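You operate a simulated robot arm through the tools that you are given. There is no shell and no other tool. Be economical: measure what you need, move in short steps, check, and stop when the job is done.

Carry out the task below with a simulated robot arm. There is one attempt and no reset: what you move stays moved.

JOB
Take the green ring folder from the red shelf of the shelf unit and put it on the top of the supply trolley. Take the pencil case and put it on the top of the paper bench. Put the flask on the bare end of the long desk away on the top of the property shelf. Take the blue carton from the top of the store counter and leave it on the niche of the store counter. Close the strap drawer. Shut the paper door. Put the carton that says "pads" from the top of the fitting table on the top of the chair seat and the carton that says "pens" on the green shelf of the shelf unit. Fetch the clips carton and set it on the top of the supply trolley. Take the orange drying sachet from the top of the media table and put it on the mouse mat by the usb block. Put the booklet on the top of the teaching desk. Press the round key two times. Do these in any order. Set down upright: flask, carton, clips carton, drying sachet.

It is judged by the outcome, as a careful person would: the job done as asked, and still so three seconds after it is handed in. It fails if anything else is knocked over, pushed out of place, dropped, spilled or broken.

ROBOT AND FRAMES
A 7-joint arm with a fingered hand on a trunk, on a base that drives. Base frame: it is fixed to the floor where the robot stands at the start and does not move with it; the origin is under the middle of the robot, x ahead of it, y to its left, z up. Lengths are in m, angles in rad, forces in N, time in s.
With the tool pointing down near the work surface it reaches from about 0.14 to 0.42 m from the robot's upright axis, wherever it stands. Its first joint turns from -2.007 to 2.007 rad. Places, roughly: booklet [-6.25, 10, 0.75]; clips carton [-1.75, -1.25, 1]; drying sachet [-2, 0.5, 0.75]; flask (6x6x12 cm) [-5.9, 2.8, 0.8]; green shelf of the shelf unit [0.6, -0.5, 0.5]; mouse mat by the usb block [-4.9, 2.3, 0.7]; niche of the store counter [0.5, 0.8, 0.4]; pads carton, pens carton, tape carton [-1.25, -1.25, 1]; paper door [0.1, -1, 0.9]; pencil case (6x16x5 cm) [-8.1, 4.7, 0.3]; round key [-6.1, 0.8, 0.8]; strap drawer [0.2, 0.8, 0.2]; top of the chair seat [-5.7, -1.4, 0.7]; top of the paper bench [-8, 1.2, 0.8]; top of the property shelf [-8.1, 4.3, 0.3]; top of the supply trolley [-2, 2.1, 0.8]; top of the teaching desk [-2.5, 11.9, 0.8]. Payload 3.1 kg.
Tool frame: the origin (TCP) lies between the finger pads and is the grasp point; the fingertips stand 0.022 m ahead of it; z points along the fingers, y is the line along which they close. Largest opening 0.112 m; the body of the gripper starts 0.06 m behind the TCP. The gripper is a hand of 3 fingers: y runs from the thumb to the fingers, the wrist lies at [0, 0, -0.218] in the tool frame.
Orientation is that of the tool frame in the base frame, as a unit quaternion [x, y, z, w]. With the fingers straight down and closing along the base's y, the tool's x points along the base's -x, its y along +y and its z along -z.

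CONTROLS
- The arm moves only by the tool play_rows. Its argument "steps" is a list of rows, each a list of 6 numbers: the turn, a rotation vector about the tool's x, y, z in rad, then the shift along the tool's x, y, z in m. In form: [[ax, ay, az, dx, dy, dz], ...]. A call has 1 to 12 rows; each row shifts and turns the commanded pose from where the row before left it, along the tool's axes as they then stand. A row lasts 0.2 s, in which the tool goes at most 0.05 m and 0.15 rad; a call with a longer step from one row to the next is refused whole. Where a pose cannot be reached the arm comes as near as it can. A force on the tool above 40 N (or 10 N above the force at the start of the call, whichever is more), or a blocked arm, ends the call early, and 0.2 s more pass. In this call time passes only in rows, and 0.2 s behind the last. The reply holds the time, the measured pose of the TCP, the force on the tool along the base axes, the opening and the grip force, in the units named above and with some noise, with the torque about the TCP (base axes, N m) and any sound that the robot's microphone picked up, and new pictures: "show" is both (left out), scene, wrist or none.
- Cameras (640 x 400 px; columns grow to the right, rows downward): "scene" is now at [-0.0138, 0.1258, 1.7572]; the picture's right is [-0.33, -0.94, 0.00], its down [-0.86, 0.30, -0.41] and it looks along [0.39, -0.14, -0.91] (base axes); focal length 224 px, centre (320, 200). "wrist" rides on the gripper at [0.066, 0.003, -0.08] in the tool frame; the picture's right is [-0.05, 1.00, 0.00], its down [-0.77, -0.04, -0.64] and it looks along [-0.64, -0.03, 0.77] (tool axes); focal length 275 px, centre (320, 200). There is no depth. A picture from a camera that has moved, and an enlarged one, comes with that camera's place and axes in the base frame and with its lens. The place of the scene camera against the robot may be out by one fixed shift of up to 0.025 m in any direction.
- move_column(by): slides the trunk up (or, below 0, down) by that many m; the arm and the scene camera ride with it, the base frame stays. It gives what a move gives, with no picture.
- roll_base(legs): drives the robot by 1 to 6 legs, each [ahead, left, turn to the left] in m, m and rad, along the robot's own axes; the way and the turn of a leg run together, so that a leg with both is an arc; at most 1.5 m and 3.142 rad a leg. The arm and the cameras ride along, it lands a little off, and it stops where it bumps. It gives what a move gives, and a new picture of the scene camera.
- set_fingers(finger1, finger2, thumb_bend): sets how far each is bent, from 0 (flat) to 1 (curled in); at 0.3 the hand is open as for a grip, at 0.7 the pads meet at the TCP. One left out holds its place. A second passes; each finger stops where it meets its share of the squeeze, and holds until it gets a number again. It is the only way to open and close the hand. It gives what a move gives, with no picture; readings hold the bend of each and the force on the fingers (four entries, about 0 where the hand has none), thumb and palm.
- aim_head(pan, tilt): turns the head with the scene camera to pan (to the left, within 2.705 rad either way) and tilt (down, from -0.506 to 1.204), counted from straight ahead of the robot. It gives what a move gives, and a new picture of the scene camera.
- zoom(camera, box): a new picture of the part [left, top, right, bottom] of that camera's present view, enlarged. It takes no simulated time.
- close_job(): hands the job in; it is judged then, once.

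Work in short steps. Places have to be worked out from the pictures, the camera data and where the tool is seen: move nearer, look again, correct. Check each grasp and each placing, and mend what went wrong. You have 535 turns and 360 pictures in all, those below and enlarged ones among them. Open the gripper and draw the arm clear of the work before you hand the job in, unless the task says otherwise; then end with one line.

The tools are called as name(argument=value, ...) on one line, values as JSON. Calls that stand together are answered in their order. play_rows: Moves the arm, as the interface text tells. Its arguments: {"type":"object","properties":{"steps":{"type":"array","items":{"type":"array","items":{"type":"number"}}},"show":{"type":"string","enum":["both","scene","wrist","none"]}},"required":["steps"]} The other tools are called the same way: move_column (by) slides the trunk up or down; set_fingers (finger1, finger2, thumb_bend) moves the fingers one by one; roll_base (legs) drives the base; aim_head (pan, tilt) turns the head that bears the scene camera; zoom (camera, box) takes an enlarged picture of a part of a camera's view; close_job () hands the job in.

At the start:

```text
time: 0.0
tcp_pos: [0.2235, 0.2151, 1.0005]
tool_rot: [0.0, 1.0, 0.0, 0.0]
ft_force: [0.1, 0.1, -0.8]
wrist_torque: [0.02, -0.01, 0.0]
grip_width: 0.1118
grasp_force: 0.0
shape: jaw
bend: [0.3, 0.3, 0.3]
finger forces: [0.0, 0.1, 0.1, 0.0, 0.0, 0.0]
trunk travel left (down, up): [-0.925, 0.065]
robot x, y, heading: [-0.0021, -0.0023, -0.001]
head pan, tilt: [-0.339, 1.145]
```

scene: 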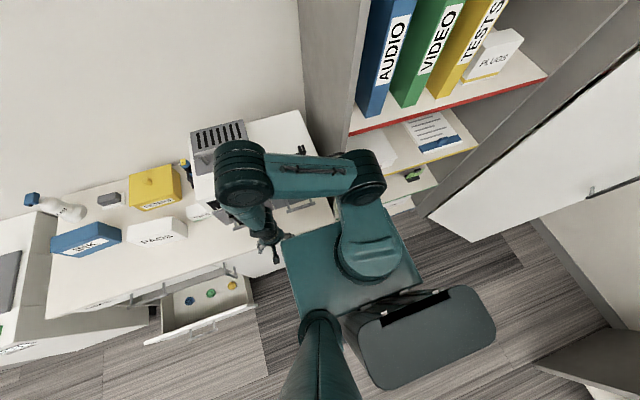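
wrist: 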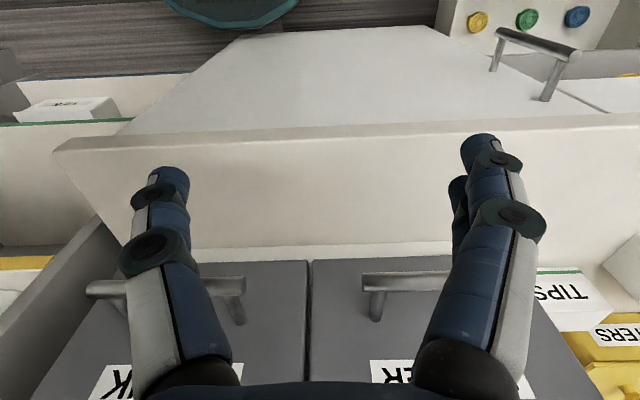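

I start by looking around to understand the layout near the robot.

aim_head(pan=0.6, tilt=0.6)

aim_head(pan=-0.7, tilt=0.6)

aim_head(pan=-2.3, tilt=0.4)

aim_head(pan=2.3, tilt=0.4)

```text
time: 1.2
tcp_pos: [0.2228, 0.2136, 0.9998]
tool_rot: [0.0, 1.0, 0.001, 0.0]
ft_force: [-0.6, -0.7, 0.2]
wrist_torque: [-0.01, 0.0, 0.01]
grip_width: 0.1119
grasp_force: 0.0
shape: jaw
bend: [0.3, 0.3, 0.3]
finger forces: [0.0, 0.0, 0.1, 0.0, 0.0, 0.0]
trunk travel left (down, up): [-0.925, 0.065]
robot x, y, heading: [0.0006, -0.0009, 0.002]
head pan, tilt: [0.6, 0.6]
camera scene: at [0.0027, 0.1955, 1.7986], right [0.56, -0.83, 0.0], down [-0.47, -0.32, -0.82], along [0.68, 0.47, -0.57], focal length 224 px, centre (320, 200)
```

scene: 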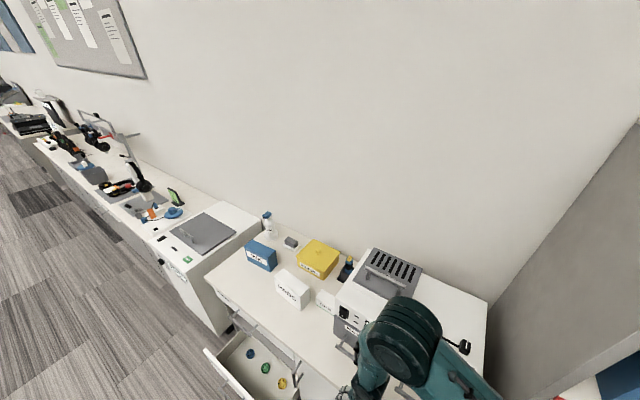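

```text
time: 2.7
tcp_pos: [0.2219, 0.2138, 1.0001]
tool_rot: [0.001, 1.0, 0.0, 0.0]
ft_force: [-0.3, 0.9, 0.4]
wrist_torque: [0.0, -0.02, -0.02]
grip_width: 0.112
grasp_force: 0.0
shape: jaw
bend: [0.3, 0.3, 0.3]
finger forces: [0.1, 0.1, 0.0, 0.0, 0.0, 0.1]
trunk travel left (down, up): [-0.925, 0.065]
robot x, y, heading: [0.0026, 0.0016, -0.003]
head pan, tilt: [-0.7, 0.6]
camera scene: at [-0.0026, 0.0889, 1.7986], right [-0.64, -0.77, 0.0], down [-0.43, 0.36, -0.83], along [0.63, -0.53, -0.56], focal length 224 px, centre (320, 200)
```

scene: 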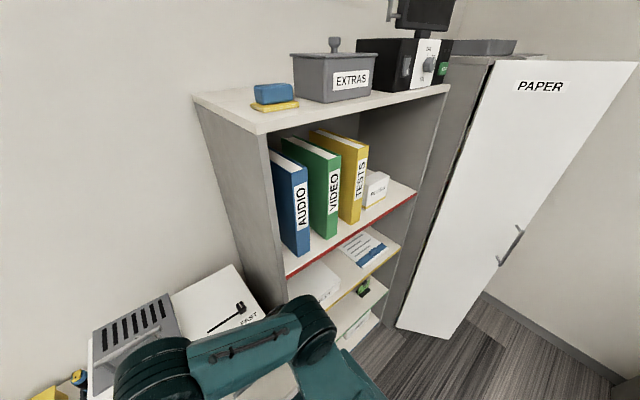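

```text
time: 4.4
tcp_pos: [0.2235, 0.2135, 0.9988]
tool_rot: [0.0, 1.0, 0.0, 0.0]
ft_force: [0.1, -0.1, 0.4]
wrist_torque: [0.05, 0.0, -0.02]
grip_width: 0.1117
grasp_force: 0.2
shape: jaw
bend: [0.3, 0.3, 0.3]
finger forces: [0.0, 0.1, 0.0, 0.1, 0.0, 0.1]
trunk travel left (down, up): [-0.925, 0.065]
robot x, y, heading: [0.0007, -0.0008, -0.0]
head pan, tilt: [-2.3, 0.4]
camera scene: at [-0.132, 0.0766, 1.8169], right [-0.75, 0.67, 0.0], down [0.26, 0.29, -0.92], along [-0.61, -0.69, -0.39], focal length 224 px, centre (320, 200)
```

scene: 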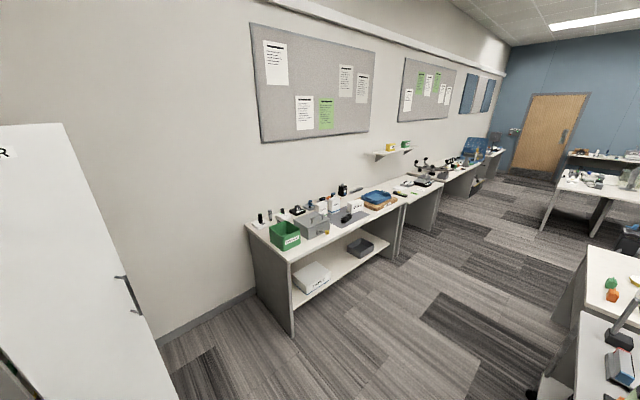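

```text
time: 8.0
tcp_pos: [0.2242, 0.213, 0.9988]
tool_rot: [0.0, 1.0, -0.001, 0.0]
ft_force: [-1.2, 0.0, 0.2]
wrist_torque: [-0.02, 0.03, 0.01]
grip_width: 0.1118
grasp_force: 0.1
shape: jaw
bend: [0.3, 0.3, 0.3]
finger forces: [0.0, 0.1, 0.0, 0.1, 0.0, 0.1]
trunk travel left (down, up): [-0.925, 0.065]
robot x, y, heading: [0.001, 0.0029, 0.0]
head pan, tilt: [2.3, 0.4]
camera scene: at [-0.132, 0.2148, 1.8168], right [0.75, 0.67, 0.0], down [0.26, -0.29, -0.92], along [-0.61, 0.69, -0.39], focal length 224 px, centre (320, 200)
```

scene: 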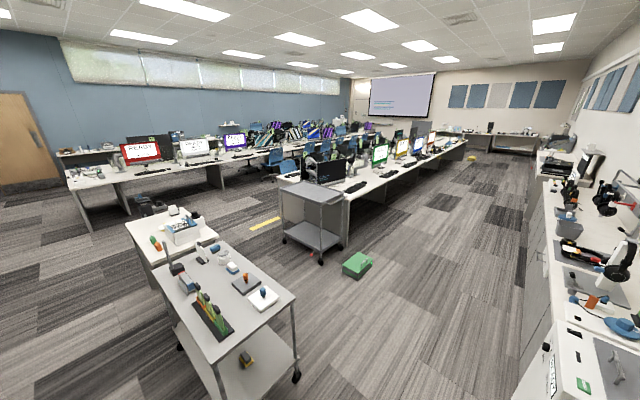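

Look at the store counter in detail.

aim_head(pan=0.9, tilt=1.0)

zoom(camera="scene", box=[160, 100, 480, 300])

```text
time: 9.6
tcp_pos: [0.2227, 0.2146, 0.9999]
tool_rot: [-0.001, 1.0, 0.0, 0.0]
ft_force: [0.0, -0.3, 0.0]
wrist_torque: [-0.01, -0.01, 0.03]
grip_width: 0.1117
grasp_force: 0.1
shape: jaw
bend: [0.3, 0.3, 0.3]
finger forces: [0.0, 0.0, 0.1, 0.0, 0.0, 0.0]
trunk travel left (down, up): [-0.925, 0.065]
robot x, y, heading: [0.0016, 0.0036, 0.004]
head pan, tilt: [0.901, 1.0]
camera scene: at [-0.0271, 0.2004, 1.7666], right [0.78, -0.62, 0.0], down [-0.52, -0.66, -0.54], along [0.34, 0.42, -0.84], focal length 224 px, centre (320, 200)
```

scene: 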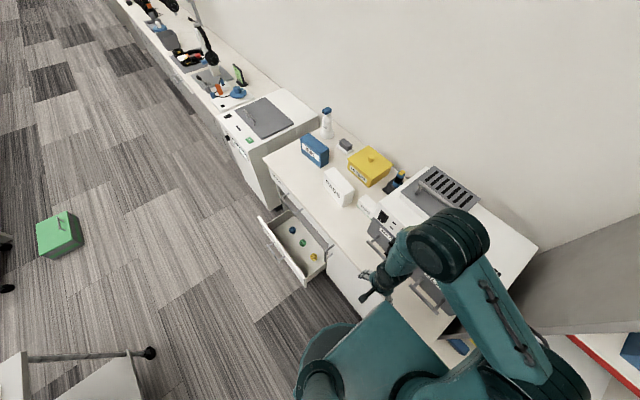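

```text
2.00 times, centred on (320, 200) of scene
camera zoom: at [-0.0271, 0.2004, 1.7666], right [0.78, -0.62, 0.0], down [-0.52, -0.66, -0.54], along [0.34, 0.42, -0.84], focal length 449 px, centre (320, 200)
```

zoom: 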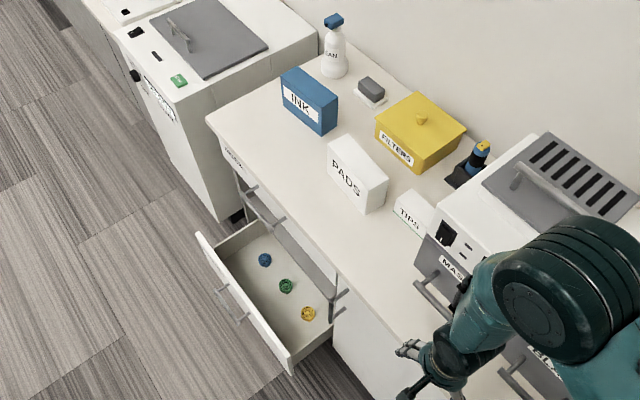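

Check what stands right behind/beside the robot base before driving.

aim_head(pan=-2.0, tilt=1.2)

aim_head(pan=2.5, tilt=1.2)

```text
time: 12.1
tcp_pos: [0.2225, 0.2142, 1.0005]
tool_rot: [0.0, 1.0, -0.001, 0.0]
ft_force: [-0.2, -0.6, -0.3]
wrist_torque: [0.0, 0.01, 0.01]
grip_width: 0.1117
grasp_force: 0.1
shape: jaw
bend: [0.3, 0.3, 0.3]
finger forces: [0.0, 0.0, 0.0, 0.0, 0.0, 0.0]
trunk travel left (down, up): [-0.925, 0.065]
robot x, y, heading: [0.0016, 0.004, 0.003]
head pan, tilt: [-2.0, 1.201]
camera scene: at [-0.0936, 0.0948, 1.754], right [-0.91, 0.42, 0.0], down [0.39, 0.85, -0.36], along [-0.15, -0.33, -0.93], focal length 224 px, centre (320, 200)
```

scene: 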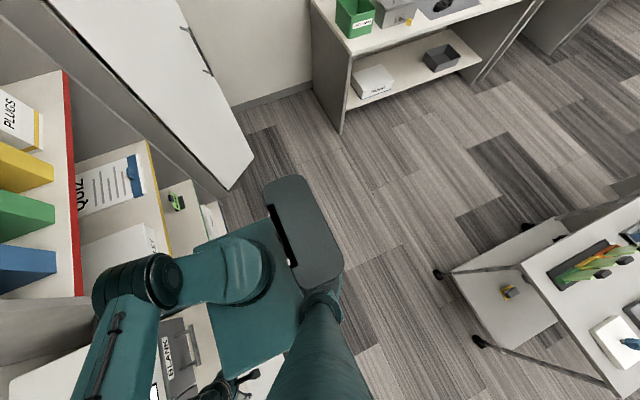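

```text
time: 15.7
tcp_pos: [0.2219, 0.214, 0.9991]
tool_rot: [0.0, 1.0, 0.0, 0.0]
ft_force: [0.8, -0.4, -0.2]
wrist_torque: [0.02, 0.01, -0.01]
grip_width: 0.1119
grasp_force: 0.0
shape: jaw
bend: [0.3, 0.3, 0.3]
finger forces: [0.0, 0.0, 0.0, 0.1, 0.0, 0.0]
trunk travel left (down, up): [-0.925, 0.065]
robot x, y, heading: [-0.0009, 0.0024, 0.004]
head pan, tilt: [2.499, 1.201]
camera scene: at [-0.1151, 0.1792, 1.754], right [0.6, 0.8, 0.0], down [0.75, -0.56, -0.36], along [-0.29, 0.22, -0.93], focal length 224 px, centre (320, 200)
```

scene: 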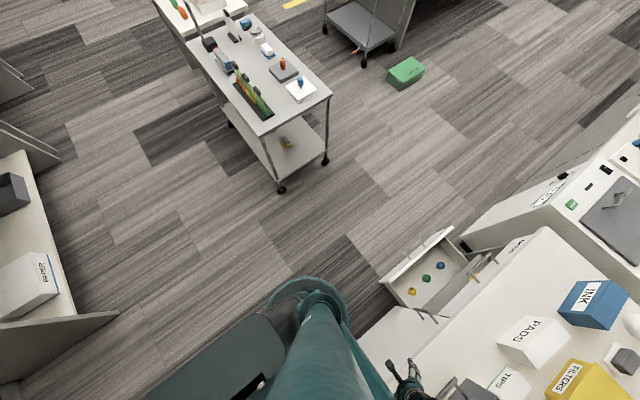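

The gray block appears to be part of the robot. I back up 0.5 m, to see the store counter's front.

roll_base(legs=[[-0.5, 0.3, 0]])

move_column(by=-0.5)

aim_head(pan=0.3, tilt=0.7)

```text
time: 19.1
tcp_pos: [-0.2843, 0.5123, 0.9991]
tool_rot: [0.008, 1.0, 0.001, 0.0]
ft_force: [0.9, 0.5, -0.3]
wrist_torque: [-0.02, 0.01, 0.0]
grip_width: 0.1121
grasp_force: 0.1
shape: jaw
bend: [0.3, 0.3, 0.3]
finger forces: [0.1, 0.0, 0.0, 0.0, 0.0, 0.1]
trunk travel left (down, up): [-0.925, 0.065]
robot x, y, heading: [-0.5102, 0.2986, -0.014]
head pan, tilt: [2.499, 1.201]
camera scene: at [-0.6226, 0.4827, 1.754], right [0.61, 0.79, 0.0], down [0.74, -0.57, -0.36], along [-0.29, 0.22, -0.93], focal length 224 px, centre (320, 200)
```

scene: 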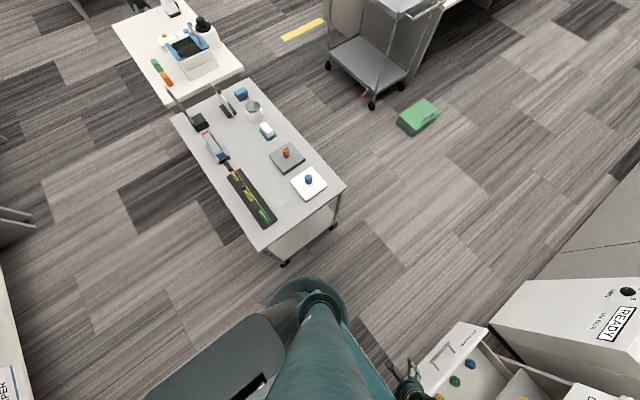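

```text
refused: -0.5 is not a number from -0.4 to 0.4
```

```text
time: 21.1
tcp_pos: [-0.2836, 0.5126, 0.9994]
tool_rot: [0.008, 1.0, 0.0, 0.0]
ft_force: [-0.4, -0.6, -0.6]
wrist_torque: [0.0, 0.02, 0.01]
grip_width: 0.112
grasp_force: 0.2
shape: jaw
bend: [0.3, 0.3, 0.3]
finger forces: [0.0, 0.0, 0.0, 0.1, 0.0, 0.1]
trunk travel left (down, up): [-0.925, 0.065]
robot x, y, heading: [-0.5092, 0.3023, -0.021]
head pan, tilt: [0.3, 0.7]
camera scene: at [-0.497, 0.4725, 1.79], right [0.28, -0.96, 0.0], down [-0.62, -0.18, -0.76], along [0.73, 0.21, -0.64], focal length 224 px, centre (320, 200)
```

scene: 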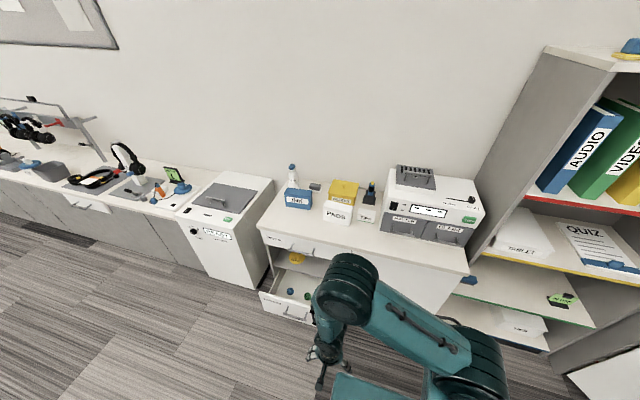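

zoom(camera="scene", box=[240, 150, 400, 330])

move_column(by=-0.4)

aim_head(pan=0.4, tilt=0.6)

zoom(camera="scene", box=[160, 100, 480, 300])

```text
2.22 times, centred on (320, 240) of scene
camera zoom: at [-0.497, 0.4725, 1.79], right [0.28, -0.96, 0.0], down [-0.62, -0.18, -0.76], along [0.73, 0.21, -0.64], focal length 499 px, centre (320, 111)
```

zoom: 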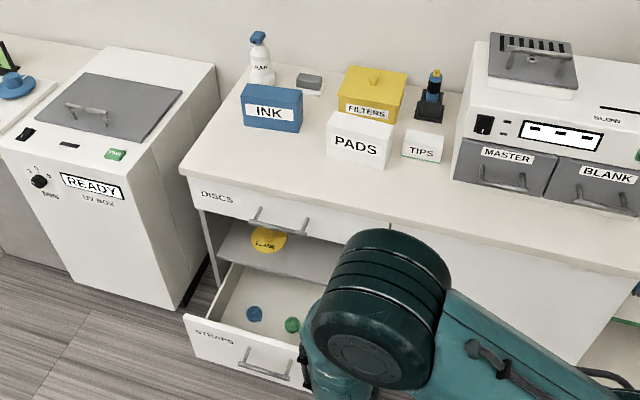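

```text
time: 25.0
tcp_pos: [-0.285, 0.5127, 0.5998]
tool_rot: [0.008, 1.0, 0.0, 0.0]
ft_force: [0.2, -0.2, -0.7]
wrist_torque: [0.02, 0.03, 0.0]
grip_width: 0.1122
grasp_force: 0.0
shape: jaw
bend: [0.3, 0.3, 0.3]
finger forces: [0.0, 0.0, 0.0, 0.0, 0.0, 0.1]
trunk travel left (down, up): [-0.525, 0.465]
robot x, y, heading: [-0.5145, 0.307, -0.014]
head pan, tilt: [0.3, 0.7]
```

```text
time: 25.6
tcp_pos: [-0.2842, 0.5112, 0.5997]
tool_rot: [0.008, 1.0, 0.0, 0.001]
ft_force: [-0.4, -0.7, 0.0]
wrist_torque: [0.0, -0.04, -0.01]
grip_width: 0.1118
grasp_force: 0.1
shape: jaw
bend: [0.3, 0.3, 0.3]
finger forces: [0.0, 0.1, 0.0, 0.0, 0.0, 0.0]
trunk travel left (down, up): [-0.525, 0.465]
robot x, y, heading: [-0.5104, 0.3035, -0.012]
head pan, tilt: [0.4, 0.6]
camera scene: at [-0.4966, 0.4816, 1.3986], right [0.37, -0.93, 0.0], down [-0.52, -0.21, -0.82], along [0.76, 0.31, -0.57], focal length 224 px, centre (320, 200)
```

scene: 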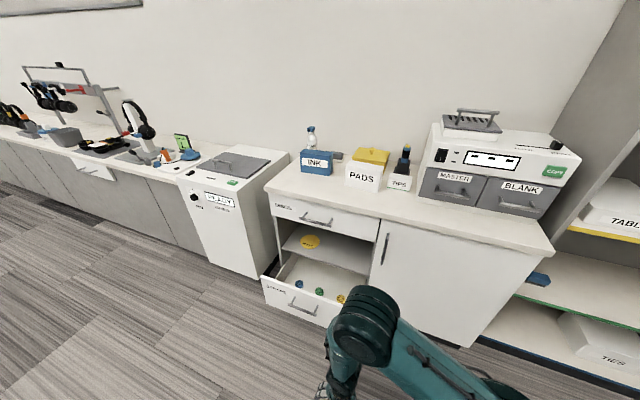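

```text
2.00 times, centred on (320, 200) of scene
camera zoom: at [-0.4966, 0.4816, 1.3986], right [0.37, -0.93, 0.0], down [-0.52, -0.21, -0.82], along [0.76, 0.31, -0.57], focal length 449 px, centre (320, 200)
```

zoom: 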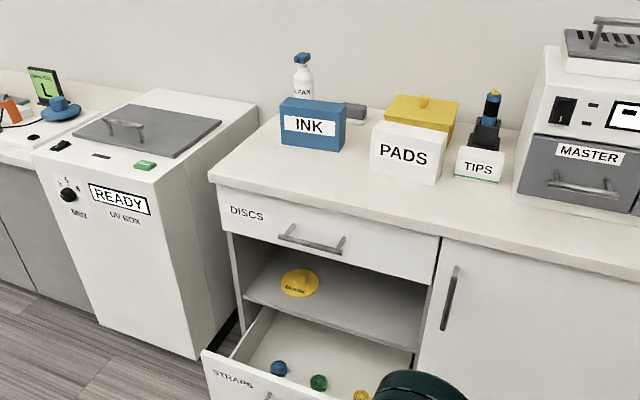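

The counter top is about z 0.85, strap drawer face about x 0.07, z 0.2–0.4. I'll close the hand, lower the trunk, and tip the tool to point forwards for pushing.

set_fingers(finger1=0.7, finger2=0.7, thumb_bend=0.7)

play_rows(steps=[[0, -0.143, 0, -0.02, 0, 0.003], [0, -0.143, 0, -0.02, 0, 0.006], [0, -0.143, 0, -0.02, 0, 0.009], [0, -0.143, 0, -0.018, 0, 0.011], [0, -0.143, 0, -0.016, 0, 0.014], [0, -0.143, 0, -0.014, 0, 0.016], [0, -0.143, 0, -0.011, 0, 0.018], [0, -0.143, 0, -0.008, 0, 0.02], [0, -0.143, 0, -0.006, 0, 0.02], [0, -0.143, 0, -0.003, 0, 0.02], [0, -0.143, 0, 0, 0, 0.02]], show="scene")

move_column(by=-0.28)

```text
time: 26.6
tcp_pos: [-0.285, 0.512, 0.6]
tool_rot: [0.008, 1.0, 0.001, 0.001]
ft_force: [0.7, 1.0, 0.4]
wrist_torque: [0.01, 0.0, -0.01]
grip_width: 0.003
grasp_force: 0.0
shape: fingers
bend: [0.7, 0.7, 0.7]
finger forces: [0.0, 0.0, 0.1, 0.0, 0.0, 0.0]
trunk travel left (down, up): [-0.525, 0.465]
robot x, y, heading: [-0.5108, 0.3066, -0.011]
head pan, tilt: [0.4, 0.6]
```

```text
time: 29.0
tcp_pos: [-0.0572, 0.5085, 0.5664]
tool_rot: [0.005, 0.706, -0.006, 0.708]
ft_force: [-0.8, 0.0, 0.2]
wrist_torque: [0.0, -0.01, 0.01]
grip_width: 0.0026
grasp_force: 0.1
shape: fingers
bend: [0.7, 0.7, 0.7]
finger forces: [0.0, 0.0, 0.1, 0.1, 0.0, 0.0]
trunk travel left (down, up): [-0.525, 0.465]
robot x, y, heading: [-0.5066, 0.3026, -0.02]
head pan, tilt: [0.4, 0.6]
camera scene: at [-0.4963, 0.4815, 1.3987], right [0.37, -0.93, 0.0], down [-0.52, -0.21, -0.82], along [0.76, 0.31, -0.57], focal length 224 px, centre (320, 200)
```

scene: 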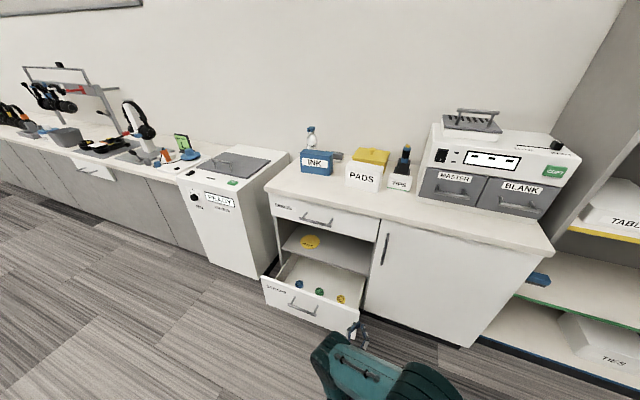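

```text
time: 31.9
tcp_pos: [-0.0573, 0.5094, 0.2874]
tool_rot: [0.005, 0.706, -0.006, 0.708]
ft_force: [1.0, -0.3, -0.8]
wrist_torque: [0.02, 0.01, -0.05]
grip_width: 0.0025
grasp_force: 0.1
shape: fingers
bend: [0.7, 0.7, 0.7]
finger forces: [0.0, 0.1, 0.1, 0.0, 0.0, 0.1]
trunk travel left (down, up): [-0.245, 0.745]
robot x, y, heading: [-0.5136, 0.3011, -0.014]
head pan, tilt: [0.4, 0.6]
```

Tool points forward at z 0.29. I shift the base left so the hand faces the drawer's middle.

roll_base(legs=[[0, 0.27, 0.014]])

aim_head(pan=0.1, tilt=0.9)

```text
time: 33.8
tcp_pos: [-0.0578, 0.7894, 0.2867]
tool_rot: [0.0, 0.706, -0.001, 0.708]
ft_force: [0.4, 0.0, 0.1]
wrist_torque: [0.02, -0.02, 0.01]
grip_width: 0.0025
grasp_force: 0.1
shape: fingers
bend: [0.7, 0.7, 0.7]
finger forces: [0.0, 0.1, 0.0, 0.0, 0.0, 0.0]
trunk travel left (down, up): [-0.245, 0.745]
robot x, y, heading: [-0.508, 0.5806, -0.002]
head pan, tilt: [0.4, 0.6]
camera scene: at [-0.4967, 0.7563, 1.1186], right [0.39, -0.92, 0.0], down [-0.52, -0.22, -0.83], along [0.76, 0.32, -0.56], focal length 224 px, centre (320, 200)
```

scene: 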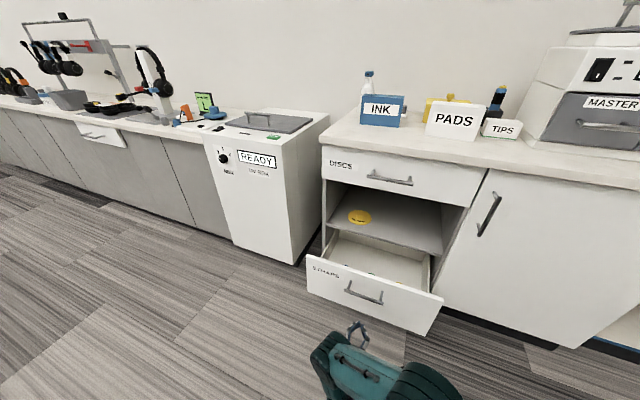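

```text
time: 34.6
tcp_pos: [-0.0575, 0.7903, 0.2874]
tool_rot: [0.001, 0.706, -0.002, 0.708]
ft_force: [0.2, 0.0, 0.2]
wrist_torque: [-0.03, 0.0, -0.03]
grip_width: 0.0026
grasp_force: 0.0
shape: fingers
bend: [0.7, 0.7, 0.7]
finger forces: [0.0, 0.0, 0.0, 0.1, 0.0, 0.1]
trunk travel left (down, up): [-0.245, 0.745]
robot x, y, heading: [-0.5062, 0.5786, -0.005]
head pan, tilt: [0.099, 0.901]
camera scene: at [-0.503, 0.7295, 1.0939], right [0.1, -1.0, 0.0], down [-0.78, -0.08, -0.62], along [0.62, 0.06, -0.78], focal length 224 px, centre (320, 200)
```

scene: 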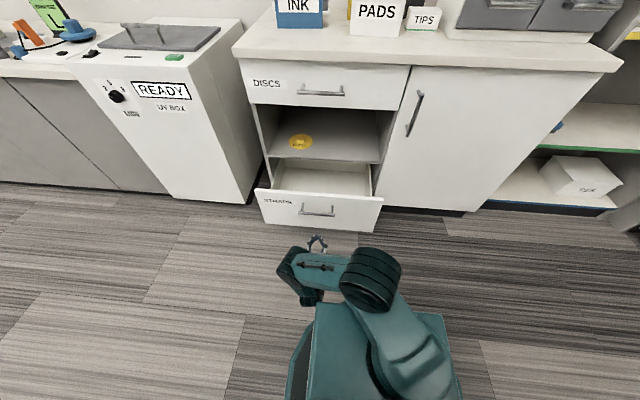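

Drawer face spans z≈0.2–0.43 with its handle near 0.32. I go slightly lower and drive up close, then push with the arm.

move_column(by=-0.035)

roll_base(legs=[[0.09, 0, 0]])

play_rows(steps=[[0, 0, 0, 0, 0, 0.02], [0, 0, 0, 0, 0, 0.02], [0, 0, 0, 0, 0, 0.02], [0, 0, 0, 0, 0, 0.02], [0, 0, 0, 0, 0, 0.02], [0, 0, 0, 0, 0, 0.02], [0, 0, 0, 0, 0, 0.02]], show="scene")

```text
time: 35.4
tcp_pos: [-0.058, 0.7891, 0.2521]
tool_rot: [0.0, 0.707, 0.0, 0.707]
ft_force: [0.1, 0.6, 0.2]
wrist_torque: [-0.01, 0.02, 0.0]
grip_width: 0.0028
grasp_force: 0.0
shape: fingers
bend: [0.7, 0.7, 0.7]
finger forces: [0.0, 0.0, 0.1, 0.0, 0.0, 0.0]
trunk travel left (down, up): [-0.21, 0.78]
robot x, y, heading: [-0.5086, 0.5761, -0.001]
head pan, tilt: [0.099, 0.901]
```

```text
time: 36.5
tcp_pos: [0.0358, 0.7885, 0.2526]
tool_rot: [0.001, 0.706, -0.001, 0.708]
ft_force: [0.1, 0.7, -0.3]
wrist_torque: [0.02, 0.02, 0.01]
grip_width: 0.0029
grasp_force: 0.0
shape: fingers
bend: [0.7, 0.7, 0.7]
finger forces: [0.0, 0.0, 0.1, 0.0, 0.0, 0.0]
trunk travel left (down, up): [-0.21, 0.78]
robot x, y, heading: [-0.4146, 0.5737, -0.004]
head pan, tilt: [0.099, 0.901]
camera scene: at [-0.4099, 0.7291, 1.0588], right [0.1, -1.0, 0.0], down [-0.78, -0.07, -0.62], along [0.62, 0.06, -0.78], focal length 224 px, centre (320, 200)
```

scene: 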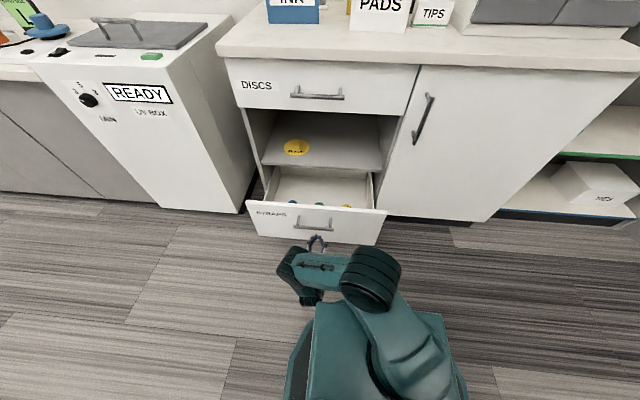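

```text
time: 38.1
tcp_pos: [0.175, 0.7864, 0.2522]
tool_rot: [0.002, 0.707, -0.002, 0.707]
ft_force: [0.0, 0.7, 0.6]
wrist_torque: [-0.01, 0.01, -0.02]
grip_width: 0.0018
grasp_force: 0.0
shape: fingers
bend: [0.7, 0.7, 0.7]
finger forces: [0.0, 0.0, 0.1, 0.1, 0.1, 0.1]
trunk travel left (down, up): [-0.21, 0.78]
robot x, y, heading: [-0.4123, 0.575, -0.001]
head pan, tilt: [0.099, 0.901]
camera scene: at [-0.4097, 0.7291, 1.0588], right [0.1, -1.0, 0.0], down [-0.78, -0.07, -0.62], along [0.62, 0.06, -0.78], focal length 224 px, centre (320, 200)
```

scene: 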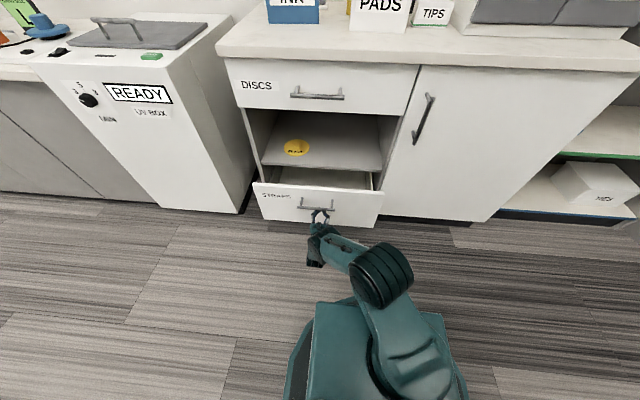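

The drawer is sliding in. Keep pushing.

play_rows(steps=[[0, 0, 0, 0, 0, 0.02], [0, 0, 0, 0, 0, 0.02], [0, 0, 0, 0, 0, 0.02], [0, 0, 0, 0, 0, 0.02], [0, 0, 0, 0, 0, 0.02], [0, 0, 0, 0, 0, 0.02], [0, 0, 0, 0, 0, 0.02]], show="scene")

```text
time: 39.8
tcp_pos: [0.2668, 0.773, 0.2843]
tool_rot: [-0.001, 0.711, -0.002, 0.703]
ft_force: [-12.0, -3.1, 1.5]
wrist_torque: [0.0, -0.11, -0.11]
grip_width: 0.0012
grasp_force: 6.3
shape: fingers
bend: [0.71, 0.71, 0.71]
finger forces: [0.9, 1.8, 0.0, 0.1, 8.9, 0.1]
out of reach, approached as far as the arm can: row 3, 4, 5, 6, 7
trunk travel left (down, up): [-0.21, 0.78]
robot x, y, heading: [-0.4137, 0.5722, -0.004]
head pan, tilt: [0.099, 0.901]
stopped in row 7: the force on the tool passed its limit (the readings are from after the stop); the commanded pose is now the measured one
camera scene: at [-0.4113, 0.7288, 1.059], right [0.1, -1.0, 0.0], down [-0.78, -0.08, -0.62], along [0.62, 0.06, -0.78], focal length 224 px, centre (320, 200)
```

scene: 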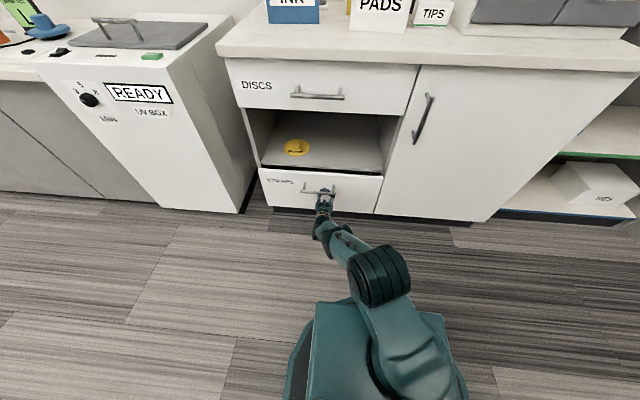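

The drawer looks closed. I lower slightly away from the handle and retract.

play_rows(steps=[[0, 0, 0, 0.01, 0, -0.01], [0, 0, 0, 0.02, 0, -0.02], [0, 0, 0, 0, 0, -0.04], [0, 0, 0, 0, 0, -0.05], [0, 0, 0, 0, 0, -0.05], [0, 0, 0, 0, 0, -0.05]], show="scene")

zoom(camera="scene", box=[200, 60, 440, 260])

```text
time: 41.2
tcp_pos: [0.0418, 0.7743, 0.2597]
tool_rot: [0.001, 0.711, -0.003, 0.704]
ft_force: [0.2, 0.5, -0.9]
wrist_torque: [-0.02, 0.03, 0.03]
grip_width: 0.0023
grasp_force: 0.0
shape: fingers
bend: [0.7, 0.7, 0.7]
finger forces: [0.0, 0.0, 0.0, 0.0, 0.0, 0.0]
out of reach, approached as far as the arm can: row 2
trunk travel left (down, up): [-0.21, 0.78]
robot x, y, heading: [-0.4178, 0.5738, -0.0]
head pan, tilt: [0.099, 0.901]
camera scene: at [-0.4105, 0.7288, 1.0588], right [0.1, -1.0, 0.0], down [-0.78, -0.08, -0.62], along [0.62, 0.06, -0.78], focal length 224 px, centre (320, 200)
```

scene: 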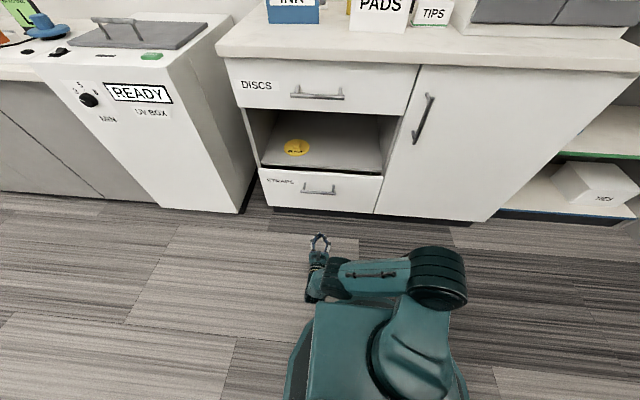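

```text
2.00 times, centred on (320, 160) of scene
camera zoom: at [-0.4105, 0.7288, 1.0588], right [0.1, -1.0, 0.0], down [-0.78, -0.08, -0.62], along [0.62, 0.06, -0.78], focal length 449 px, centre (320, 280)
```

zoom: 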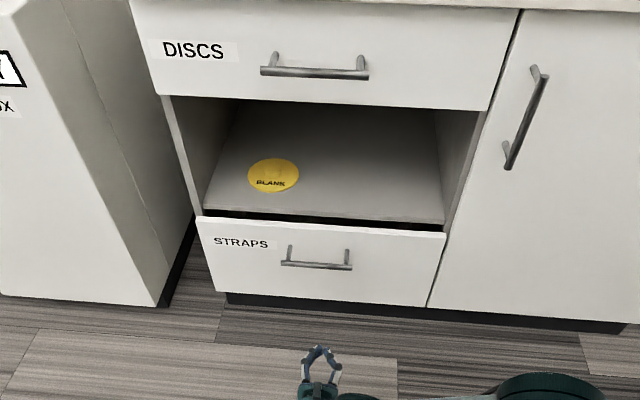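

Drawer closed. I check how far the base reaches out in front, to know how close I can stand to the counter.

aim_head(pan=0.5, tilt=1.2)

```text
time: 42.1
tcp_pos: [0.042, 0.7753, 0.2592]
tool_rot: [0.0, 0.711, -0.003, 0.703]
ft_force: [0.9, -0.4, -0.6]
wrist_torque: [0.01, 0.0, -0.02]
grip_width: 0.0021
grasp_force: 0.1
shape: fingers
bend: [0.7, 0.7, 0.7]
finger forces: [0.0, 0.0, 0.0, 0.1, 0.0, 0.0]
trunk travel left (down, up): [-0.21, 0.78]
robot x, y, heading: [-0.4158, 0.577, -0.004]
head pan, tilt: [0.499, 1.201]
camera scene: at [-0.4365, 0.7483, 1.0391], right [0.48, -0.88, 0.0], down [-0.82, -0.44, -0.36], along [0.32, 0.17, -0.93], focal length 224 px, centre (320, 200)
```

scene: 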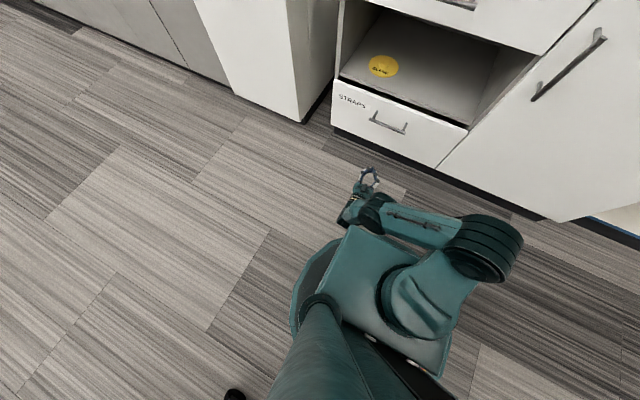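

Base front reaches about 0.25 m ahead of its axis. I raise the trunk, turn the tool back down, and open the hand.

move_column(by=0.4)

move_column(by=0.38)

play_rows(steps=[[0, 0.143, 0, 0, 0, -0.01], [0, 0.143, 0, 0, 0, -0.01], [0, 0.143, 0, 0, 0, -0.01], [0, 0.143, 0, 0, 0, -0.01], [0, 0.143, 0, 0, 0, -0.01], [0, 0.143, 0, 0, 0, -0.01], [0, 0.143, 0, 0, 0, -0.01], [0, 0.143, 0, 0, 0, -0.01], [0, 0.143, 0, 0, 0, -0.01], [0, 0.143, 0, 0, 0, -0.01], [0, 0.143, 0, 0, 0, -0.01]], show="none")

set_fingers(finger1=0.3, finger2=0.3, thumb_bend=0.3)

```text
time: 45.9
tcp_pos: [0.0433, 0.776, 0.6581]
tool_rot: [-0.001, 0.711, -0.002, 0.703]
ft_force: [0.2, -0.5, 1.0]
wrist_torque: [0.0, -0.03, -0.03]
grip_width: 0.0021
grasp_force: 0.1
shape: fingers
bend: [0.7, 0.7, 0.7]
finger forces: [0.0, 0.1, 0.0, 0.0, 0.1, 0.0]
trunk travel left (down, up): [-0.61, 0.38]
robot x, y, heading: [-0.4162, 0.5794, -0.004]
head pan, tilt: [0.499, 1.201]
```

```text
time: 49.6
tcp_pos: [0.0415, 0.774, 1.0383]
tool_rot: [0.0, 0.711, -0.003, 0.704]
ft_force: [-0.1, 0.4, -0.5]
wrist_torque: [-0.01, 0.0, 0.01]
grip_width: 0.0022
grasp_force: 0.0
shape: fingers
bend: [0.7, 0.7, 0.7]
finger forces: [0.1, 0.0, 0.0, 0.1, 0.0, 0.0]
trunk travel left (down, up): [-0.99, 0.0]
robot x, y, heading: [-0.4122, 0.5749, -0.007]
head pan, tilt: [0.499, 1.201]
```

```text
time: 52.0
tcp_pos: [-0.0327, 0.7827, 1.1007]
tool_rot: [0.0, 1.0, 0.007, 0.015]
ft_force: [0.9, 0.3, -0.3]
wrist_torque: [0.0, 0.02, -0.01]
grip_width: 0.0023
grasp_force: 0.1
shape: fingers
bend: [0.7, 0.7, 0.7]
finger forces: [0.1, 0.0, 0.1, 0.0, 0.1, 0.0]
out of reach, approached as far as the arm can: row 11
trunk travel left (down, up): [-0.99, 0.0]
robot x, y, heading: [-0.416, 0.5758, -0.005]
head pan, tilt: [0.499, 1.201]
```

```text
time: 53.0
tcp_pos: [-0.0316, 0.7808, 1.1002]
tool_rot: [0.003, 1.0, 0.007, 0.015]
ft_force: [0.0, 0.3, -0.3]
wrist_torque: [0.01, -0.01, -0.01]
grip_width: 0.111
grasp_force: 0.1
shape: fingers
bend: [0.3, 0.3, 0.3]
finger forces: [0.0, 0.0, 0.1, 0.1, 0.0, 0.0]
trunk travel left (down, up): [-0.99, 0.0]
robot x, y, heading: [-0.4149, 0.5737, -0.004]
head pan, tilt: [0.499, 1.201]
```

Tool is down near its reach limit (~0.43 m). I swing the TCP in front of the robot and turn the hand 90° so that it closes along x.

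play_rows(steps=[[0, 0, 0, 0.02, -0.04, 0], [0, 0, 0, 0.02, -0.04, 0], [0, 0, 0, 0, -0.04, 0], [0, 0, 0, 0, -0.04, 0], [0, 0, 0, 0, -0.04, 0]], show="none")

play_rows(steps=[[0, 0, 0.143, 0, 0, 0], [0, 0, 0.143, 0, 0, 0], [0, 0, 0.143, 0, 0, 0], [0, 0, 0.143, 0, 0, 0], [0, 0, 0.143, 0, 0, 0], [0, 0, 0.143, 0, 0, 0], [0, 0, 0.143, 0, 0, 0], [0, 0, 0.143, 0, 0, 0], [0, 0, 0.143, 0, 0, 0], [0, 0, 0.143, 0, 0, 0], [0, 0, 0.143, 0, 0, 0]], show="none")

roll_base(legs=[[0.33, 0.34, 0]])

aim_head(pan=0.0, tilt=0.9)

```text
time: 54.2
tcp_pos: [-0.0709, 0.5788, 1.101]
tool_rot: [0.002, 1.0, -0.001, -0.006]
ft_force: [-1.3, -0.5, -0.7]
wrist_torque: [-0.03, -0.02, 0.0]
grip_width: 0.1112
grasp_force: 0.1
shape: fingers
bend: [0.3, 0.3, 0.3]
finger forces: [0.0, 0.1, 0.1, 0.0, 0.1, 0.0]
trunk travel left (down, up): [-0.99, 0.0]
robot x, y, heading: [-0.4165, 0.5783, -0.004]
head pan, tilt: [0.499, 1.201]
```

```text
time: 56.6
tcp_pos: [-0.07, 0.5807, 1.1027]
tool_rot: [0.71, 0.704, -0.005, -0.004]
ft_force: [-0.9, 0.5, 0.5]
wrist_torque: [-0.04, 0.0, 0.0]
grip_width: 0.1111
grasp_force: 0.0
shape: fingers
bend: [0.3, 0.3, 0.3]
finger forces: [0.1, 0.0, 0.0, 0.1, 0.1, 0.1]
trunk travel left (down, up): [-0.99, 0.0]
robot x, y, heading: [-0.4144, 0.5754, -0.006]
head pan, tilt: [0.499, 1.201]
```

```text
time: 59.4
tcp_pos: [0.2709, 0.9176, 1.1027]
tool_rot: [0.711, 0.703, -0.005, -0.003]
ft_force: [-0.6, 0.7, 0.5]
wrist_torque: [0.02, -0.01, 0.01]
grip_width: 0.1115
grasp_force: 0.1
shape: fingers
bend: [0.3, 0.3, 0.3]
finger forces: [0.0, 0.0, 0.0, 0.0, 0.0, 0.0]
trunk travel left (down, up): [-0.99, 0.0]
robot x, y, heading: [-0.0725, 0.9166, -0.013]
head pan, tilt: [0.499, 1.201]
camera scene: at [-0.0928, 1.0884, 1.8191], right [0.47, -0.88, 0.0], down [-0.82, -0.44, -0.36], along [0.32, 0.17, -0.93], focal length 224 px, centre (320, 200)
```

scene: 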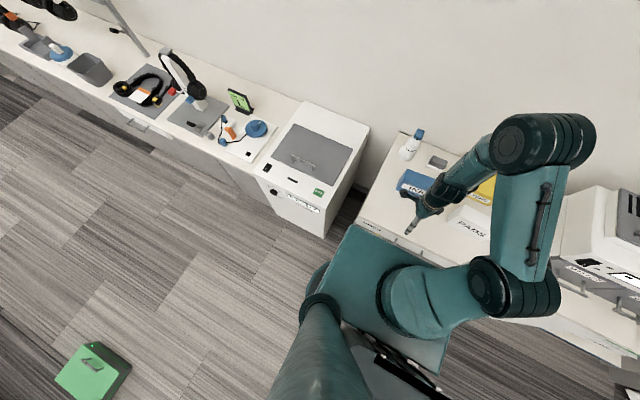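

```text
time: 60.4
tcp_pos: [0.2708, 0.919, 1.1022]
tool_rot: [0.711, 0.703, -0.005, -0.003]
ft_force: [-0.5, -0.4, -0.1]
wrist_torque: [0.03, 0.0, 0.0]
grip_width: 0.1113
grasp_force: 0.2
shape: fingers
bend: [0.3, 0.3, 0.3]
finger forces: [0.0, 0.1, 0.0, 0.1, 0.1, 0.1]
trunk travel left (down, up): [-0.99, 0.0]
robot x, y, heading: [-0.0732, 0.9192, -0.014]
head pan, tilt: [0.0, 0.901]
camera scene: at [-0.0665, 1.0618, 1.8388], right [-0.01, -1.0, 0.0], down [-0.78, 0.01, -0.62], along [0.62, -0.01, -0.78], focal length 224 px, centre (320, 200)
```

scene: 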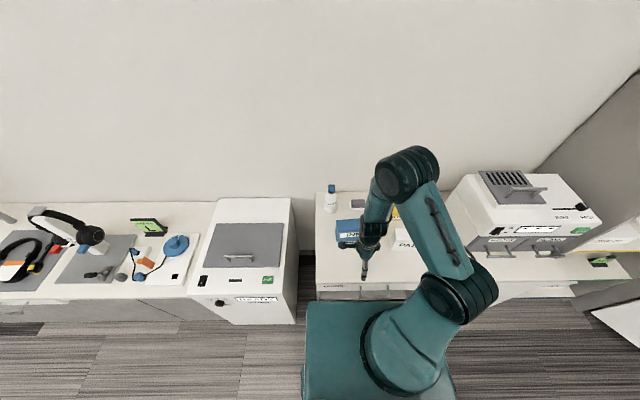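

zoom(camera="scene", box=[280, 170, 440, 290])

play_rows(steps=[[0, 0, 0, 0, 0.02, 0], [0, 0, 0, 0, 0.02, 0]], show="wrist")

```text
3.33 times, centred on (360, 230) of scene
camera zoom: at [-0.0665, 1.0618, 1.8388], right [-0.01, -1.0, 0.0], down [-0.78, 0.01, -0.62], along [0.62, -0.01, -0.78], focal length 748 px, centre (187, 100)
```

zoom: 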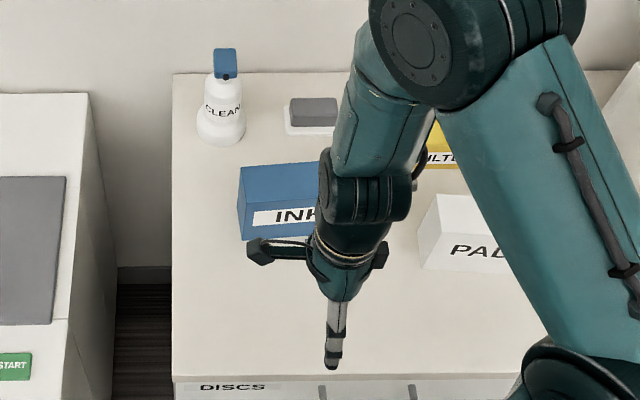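

```text
time: 61.0
tcp_pos: [0.3143, 0.9158, 1.1023]
tool_rot: [0.712, 0.702, -0.007, -0.003]
ft_force: [0.2, 0.6, 0.8]
wrist_torque: [-0.04, 0.0, -0.01]
grip_width: 0.1114
grasp_force: 0.1
shape: fingers
bend: [0.3, 0.3, 0.3]
finger forces: [0.1, 0.0, 0.0, 0.0, 0.1, 0.1]
trunk travel left (down, up): [-0.99, 0.0]
robot x, y, heading: [-0.0727, 0.9186, -0.014]
head pan, tilt: [0.0, 0.901]
camera wrist: at [0.3181, 0.9821, 1.1806], right [1.0, -0.06, -0.01], down [-0.04, -0.77, 0.64], along [-0.05, -0.64, -0.77], focal length 275 px, centre (320, 200)
```

wrist: 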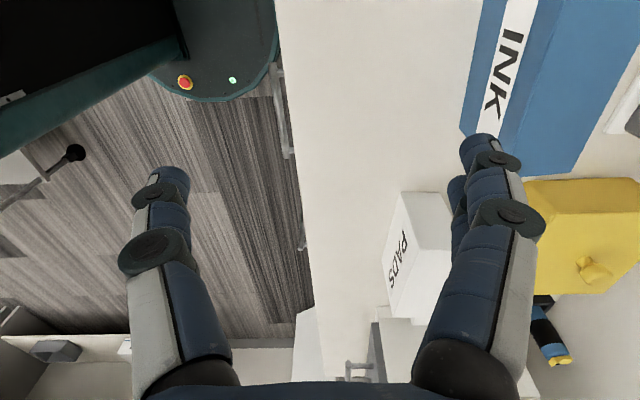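

Carton INK spans about x 0.455–0.515, y 0.84–0.97, top z 0.955. I drive 9 cm closer, then check reach at lower height.

roll_base(legs=[[0.09, -0.01, 0.012]])

play_rows(steps=[[0, 0, 0, 0, 0, 0.03], [0, 0, 0, 0, 0, 0.03], [0, 0, 0, 0, 0, 0.025]], show="none")

play_rows(steps=[[0, 0, 0, 0, 0.03, 0], [0, 0, 0, 0, 0.03, 0]], show="both")

```text
time: 62.1
tcp_pos: [0.4027, 0.91, 1.1018]
tool_rot: [0.708, 0.706, -0.006, -0.003]
ft_force: [1.0, -0.2, 0.1]
wrist_torque: [0.02, 0.0, 0.04]
grip_width: 0.1114
grasp_force: 0.1
shape: fingers
bend: [0.3, 0.3, 0.3]
finger forces: [0.1, 0.1, 0.0, 0.1, 0.0, 0.1]
trunk travel left (down, up): [-0.99, 0.0]
robot x, y, heading: [0.0169, 0.9036, -0.002]
head pan, tilt: [0.0, 0.901]
camera scene: at [0.0222, 1.0517, 1.8388], right [0.0, -1.0, 0.0], down [-0.78, 0.0, -0.62], along [0.62, 0.0, -0.78], focal length 224 px, centre (320, 200)
```

scene: 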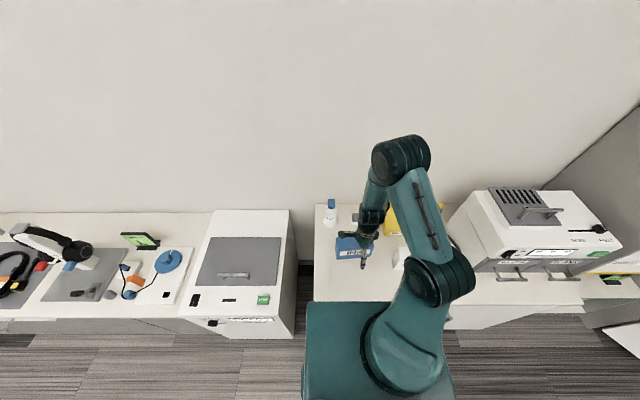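

```text
time: 62.9
tcp_pos: [0.4032, 0.9064, 1.0171]
tool_rot: [0.708, 0.706, -0.006, -0.004]
ft_force: [-0.1, 0.2, -0.7]
wrist_torque: [0.01, -0.03, -0.03]
grip_width: 0.1113
grasp_force: 0.1
shape: fingers
bend: [0.3, 0.3, 0.3]
finger forces: [0.1, 0.0, 0.1, 0.1, 0.0, 0.1]
trunk travel left (down, up): [-0.99, 0.0]
robot x, y, heading: [0.0141, 0.9076, 0.0]
head pan, tilt: [0.0, 0.901]
```

```text
time: 63.5
tcp_pos: [0.4655, 0.9125, 1.0151]
tool_rot: [0.707, 0.708, -0.007, -0.004]
ft_force: [0.6, 0.1, 0.0]
wrist_torque: [-0.03, 0.03, 0.03]
grip_width: 0.1114
grasp_force: 0.0
shape: fingers
bend: [0.3, 0.3, 0.3]
finger forces: [0.1, 0.0, 0.0, 0.0, 0.0, 0.0]
trunk travel left (down, up): [-0.99, 0.0]
robot x, y, heading: [0.0163, 0.9059, 0.0]
head pan, tilt: [0.0, 0.901]
camera scene: at [0.0265, 1.0546, 1.8385], right [0.0, -1.0, 0.0], down [-0.78, 0.0, -0.62], along [0.62, 0.0, -0.78], focal length 224 px, centre (320, 200)
camera wrist: at [0.4684, 0.9783, 1.0951], right [1.0, -0.05, -0.01], down [-0.03, -0.77, 0.64], along [-0.04, -0.64, -0.77], focal length 275 px, centre (320, 200)
```

scene: 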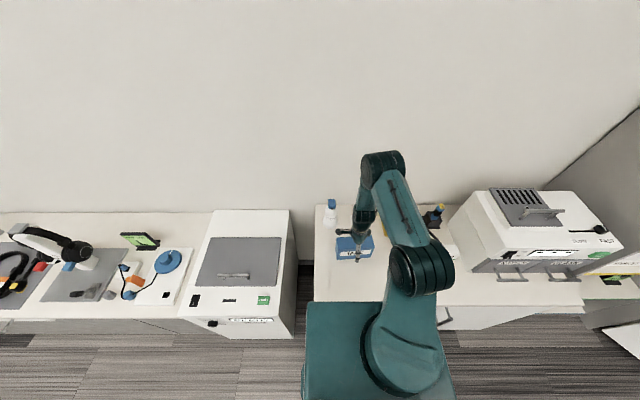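
wrist: 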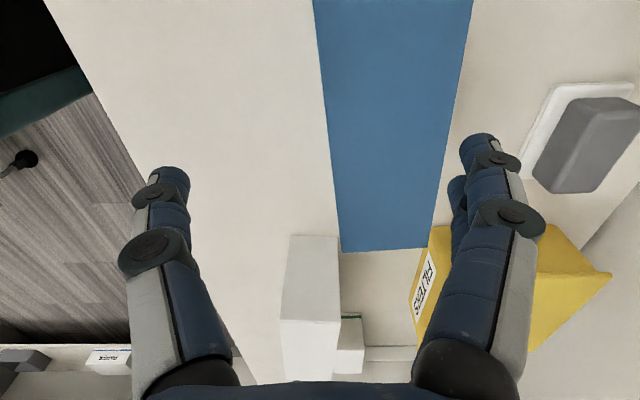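

Carton top clearly seen; its middle is about 2 cm further ahead. I centre, descend and grip.

play_rows(steps=[[0, 0, 0, -0.008, 0.022, 0], [0, 0, 0, 0, 0, 0.03], [0, 0, 0, 0, 0, 0.03], [0, 0, 0, 0, 0, 0.03]], show="wrist")

```text
time: 64.5
tcp_pos: [0.4831, 0.8995, 0.9267]
tool_rot: [0.708, 0.706, -0.006, -0.003]
ft_force: [2.2, -0.5, 6.5]
wrist_torque: [0.01, -0.07, -0.01]
grip_width: 0.1122
grasp_force: 3.1
shape: fingers
bend: [0.3, 0.29, 0.3]
finger forces: [2.0, 3.7, 0.1, 0.0, 0.1, 0.0]
trunk travel left (down, up): [-0.99, 0.0]
robot x, y, heading: [0.0177, 0.9036, 0.002]
head pan, tilt: [0.0, 0.901]
camera wrist: at [0.4867, 0.966, 1.0065], right [1.0, -0.05, -0.01], down [-0.03, -0.77, 0.64], along [-0.04, -0.64, -0.77], focal length 275 px, centre (320, 200)
```

wrist: 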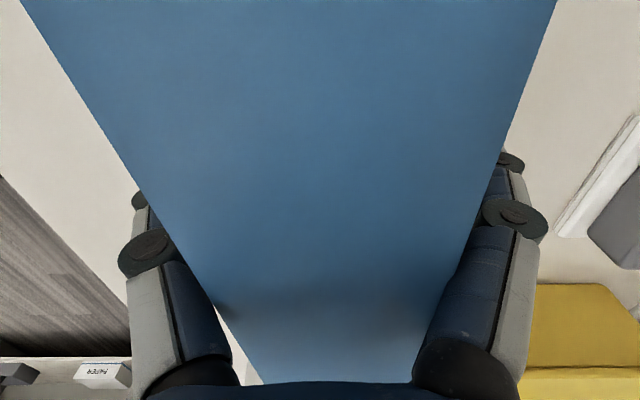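

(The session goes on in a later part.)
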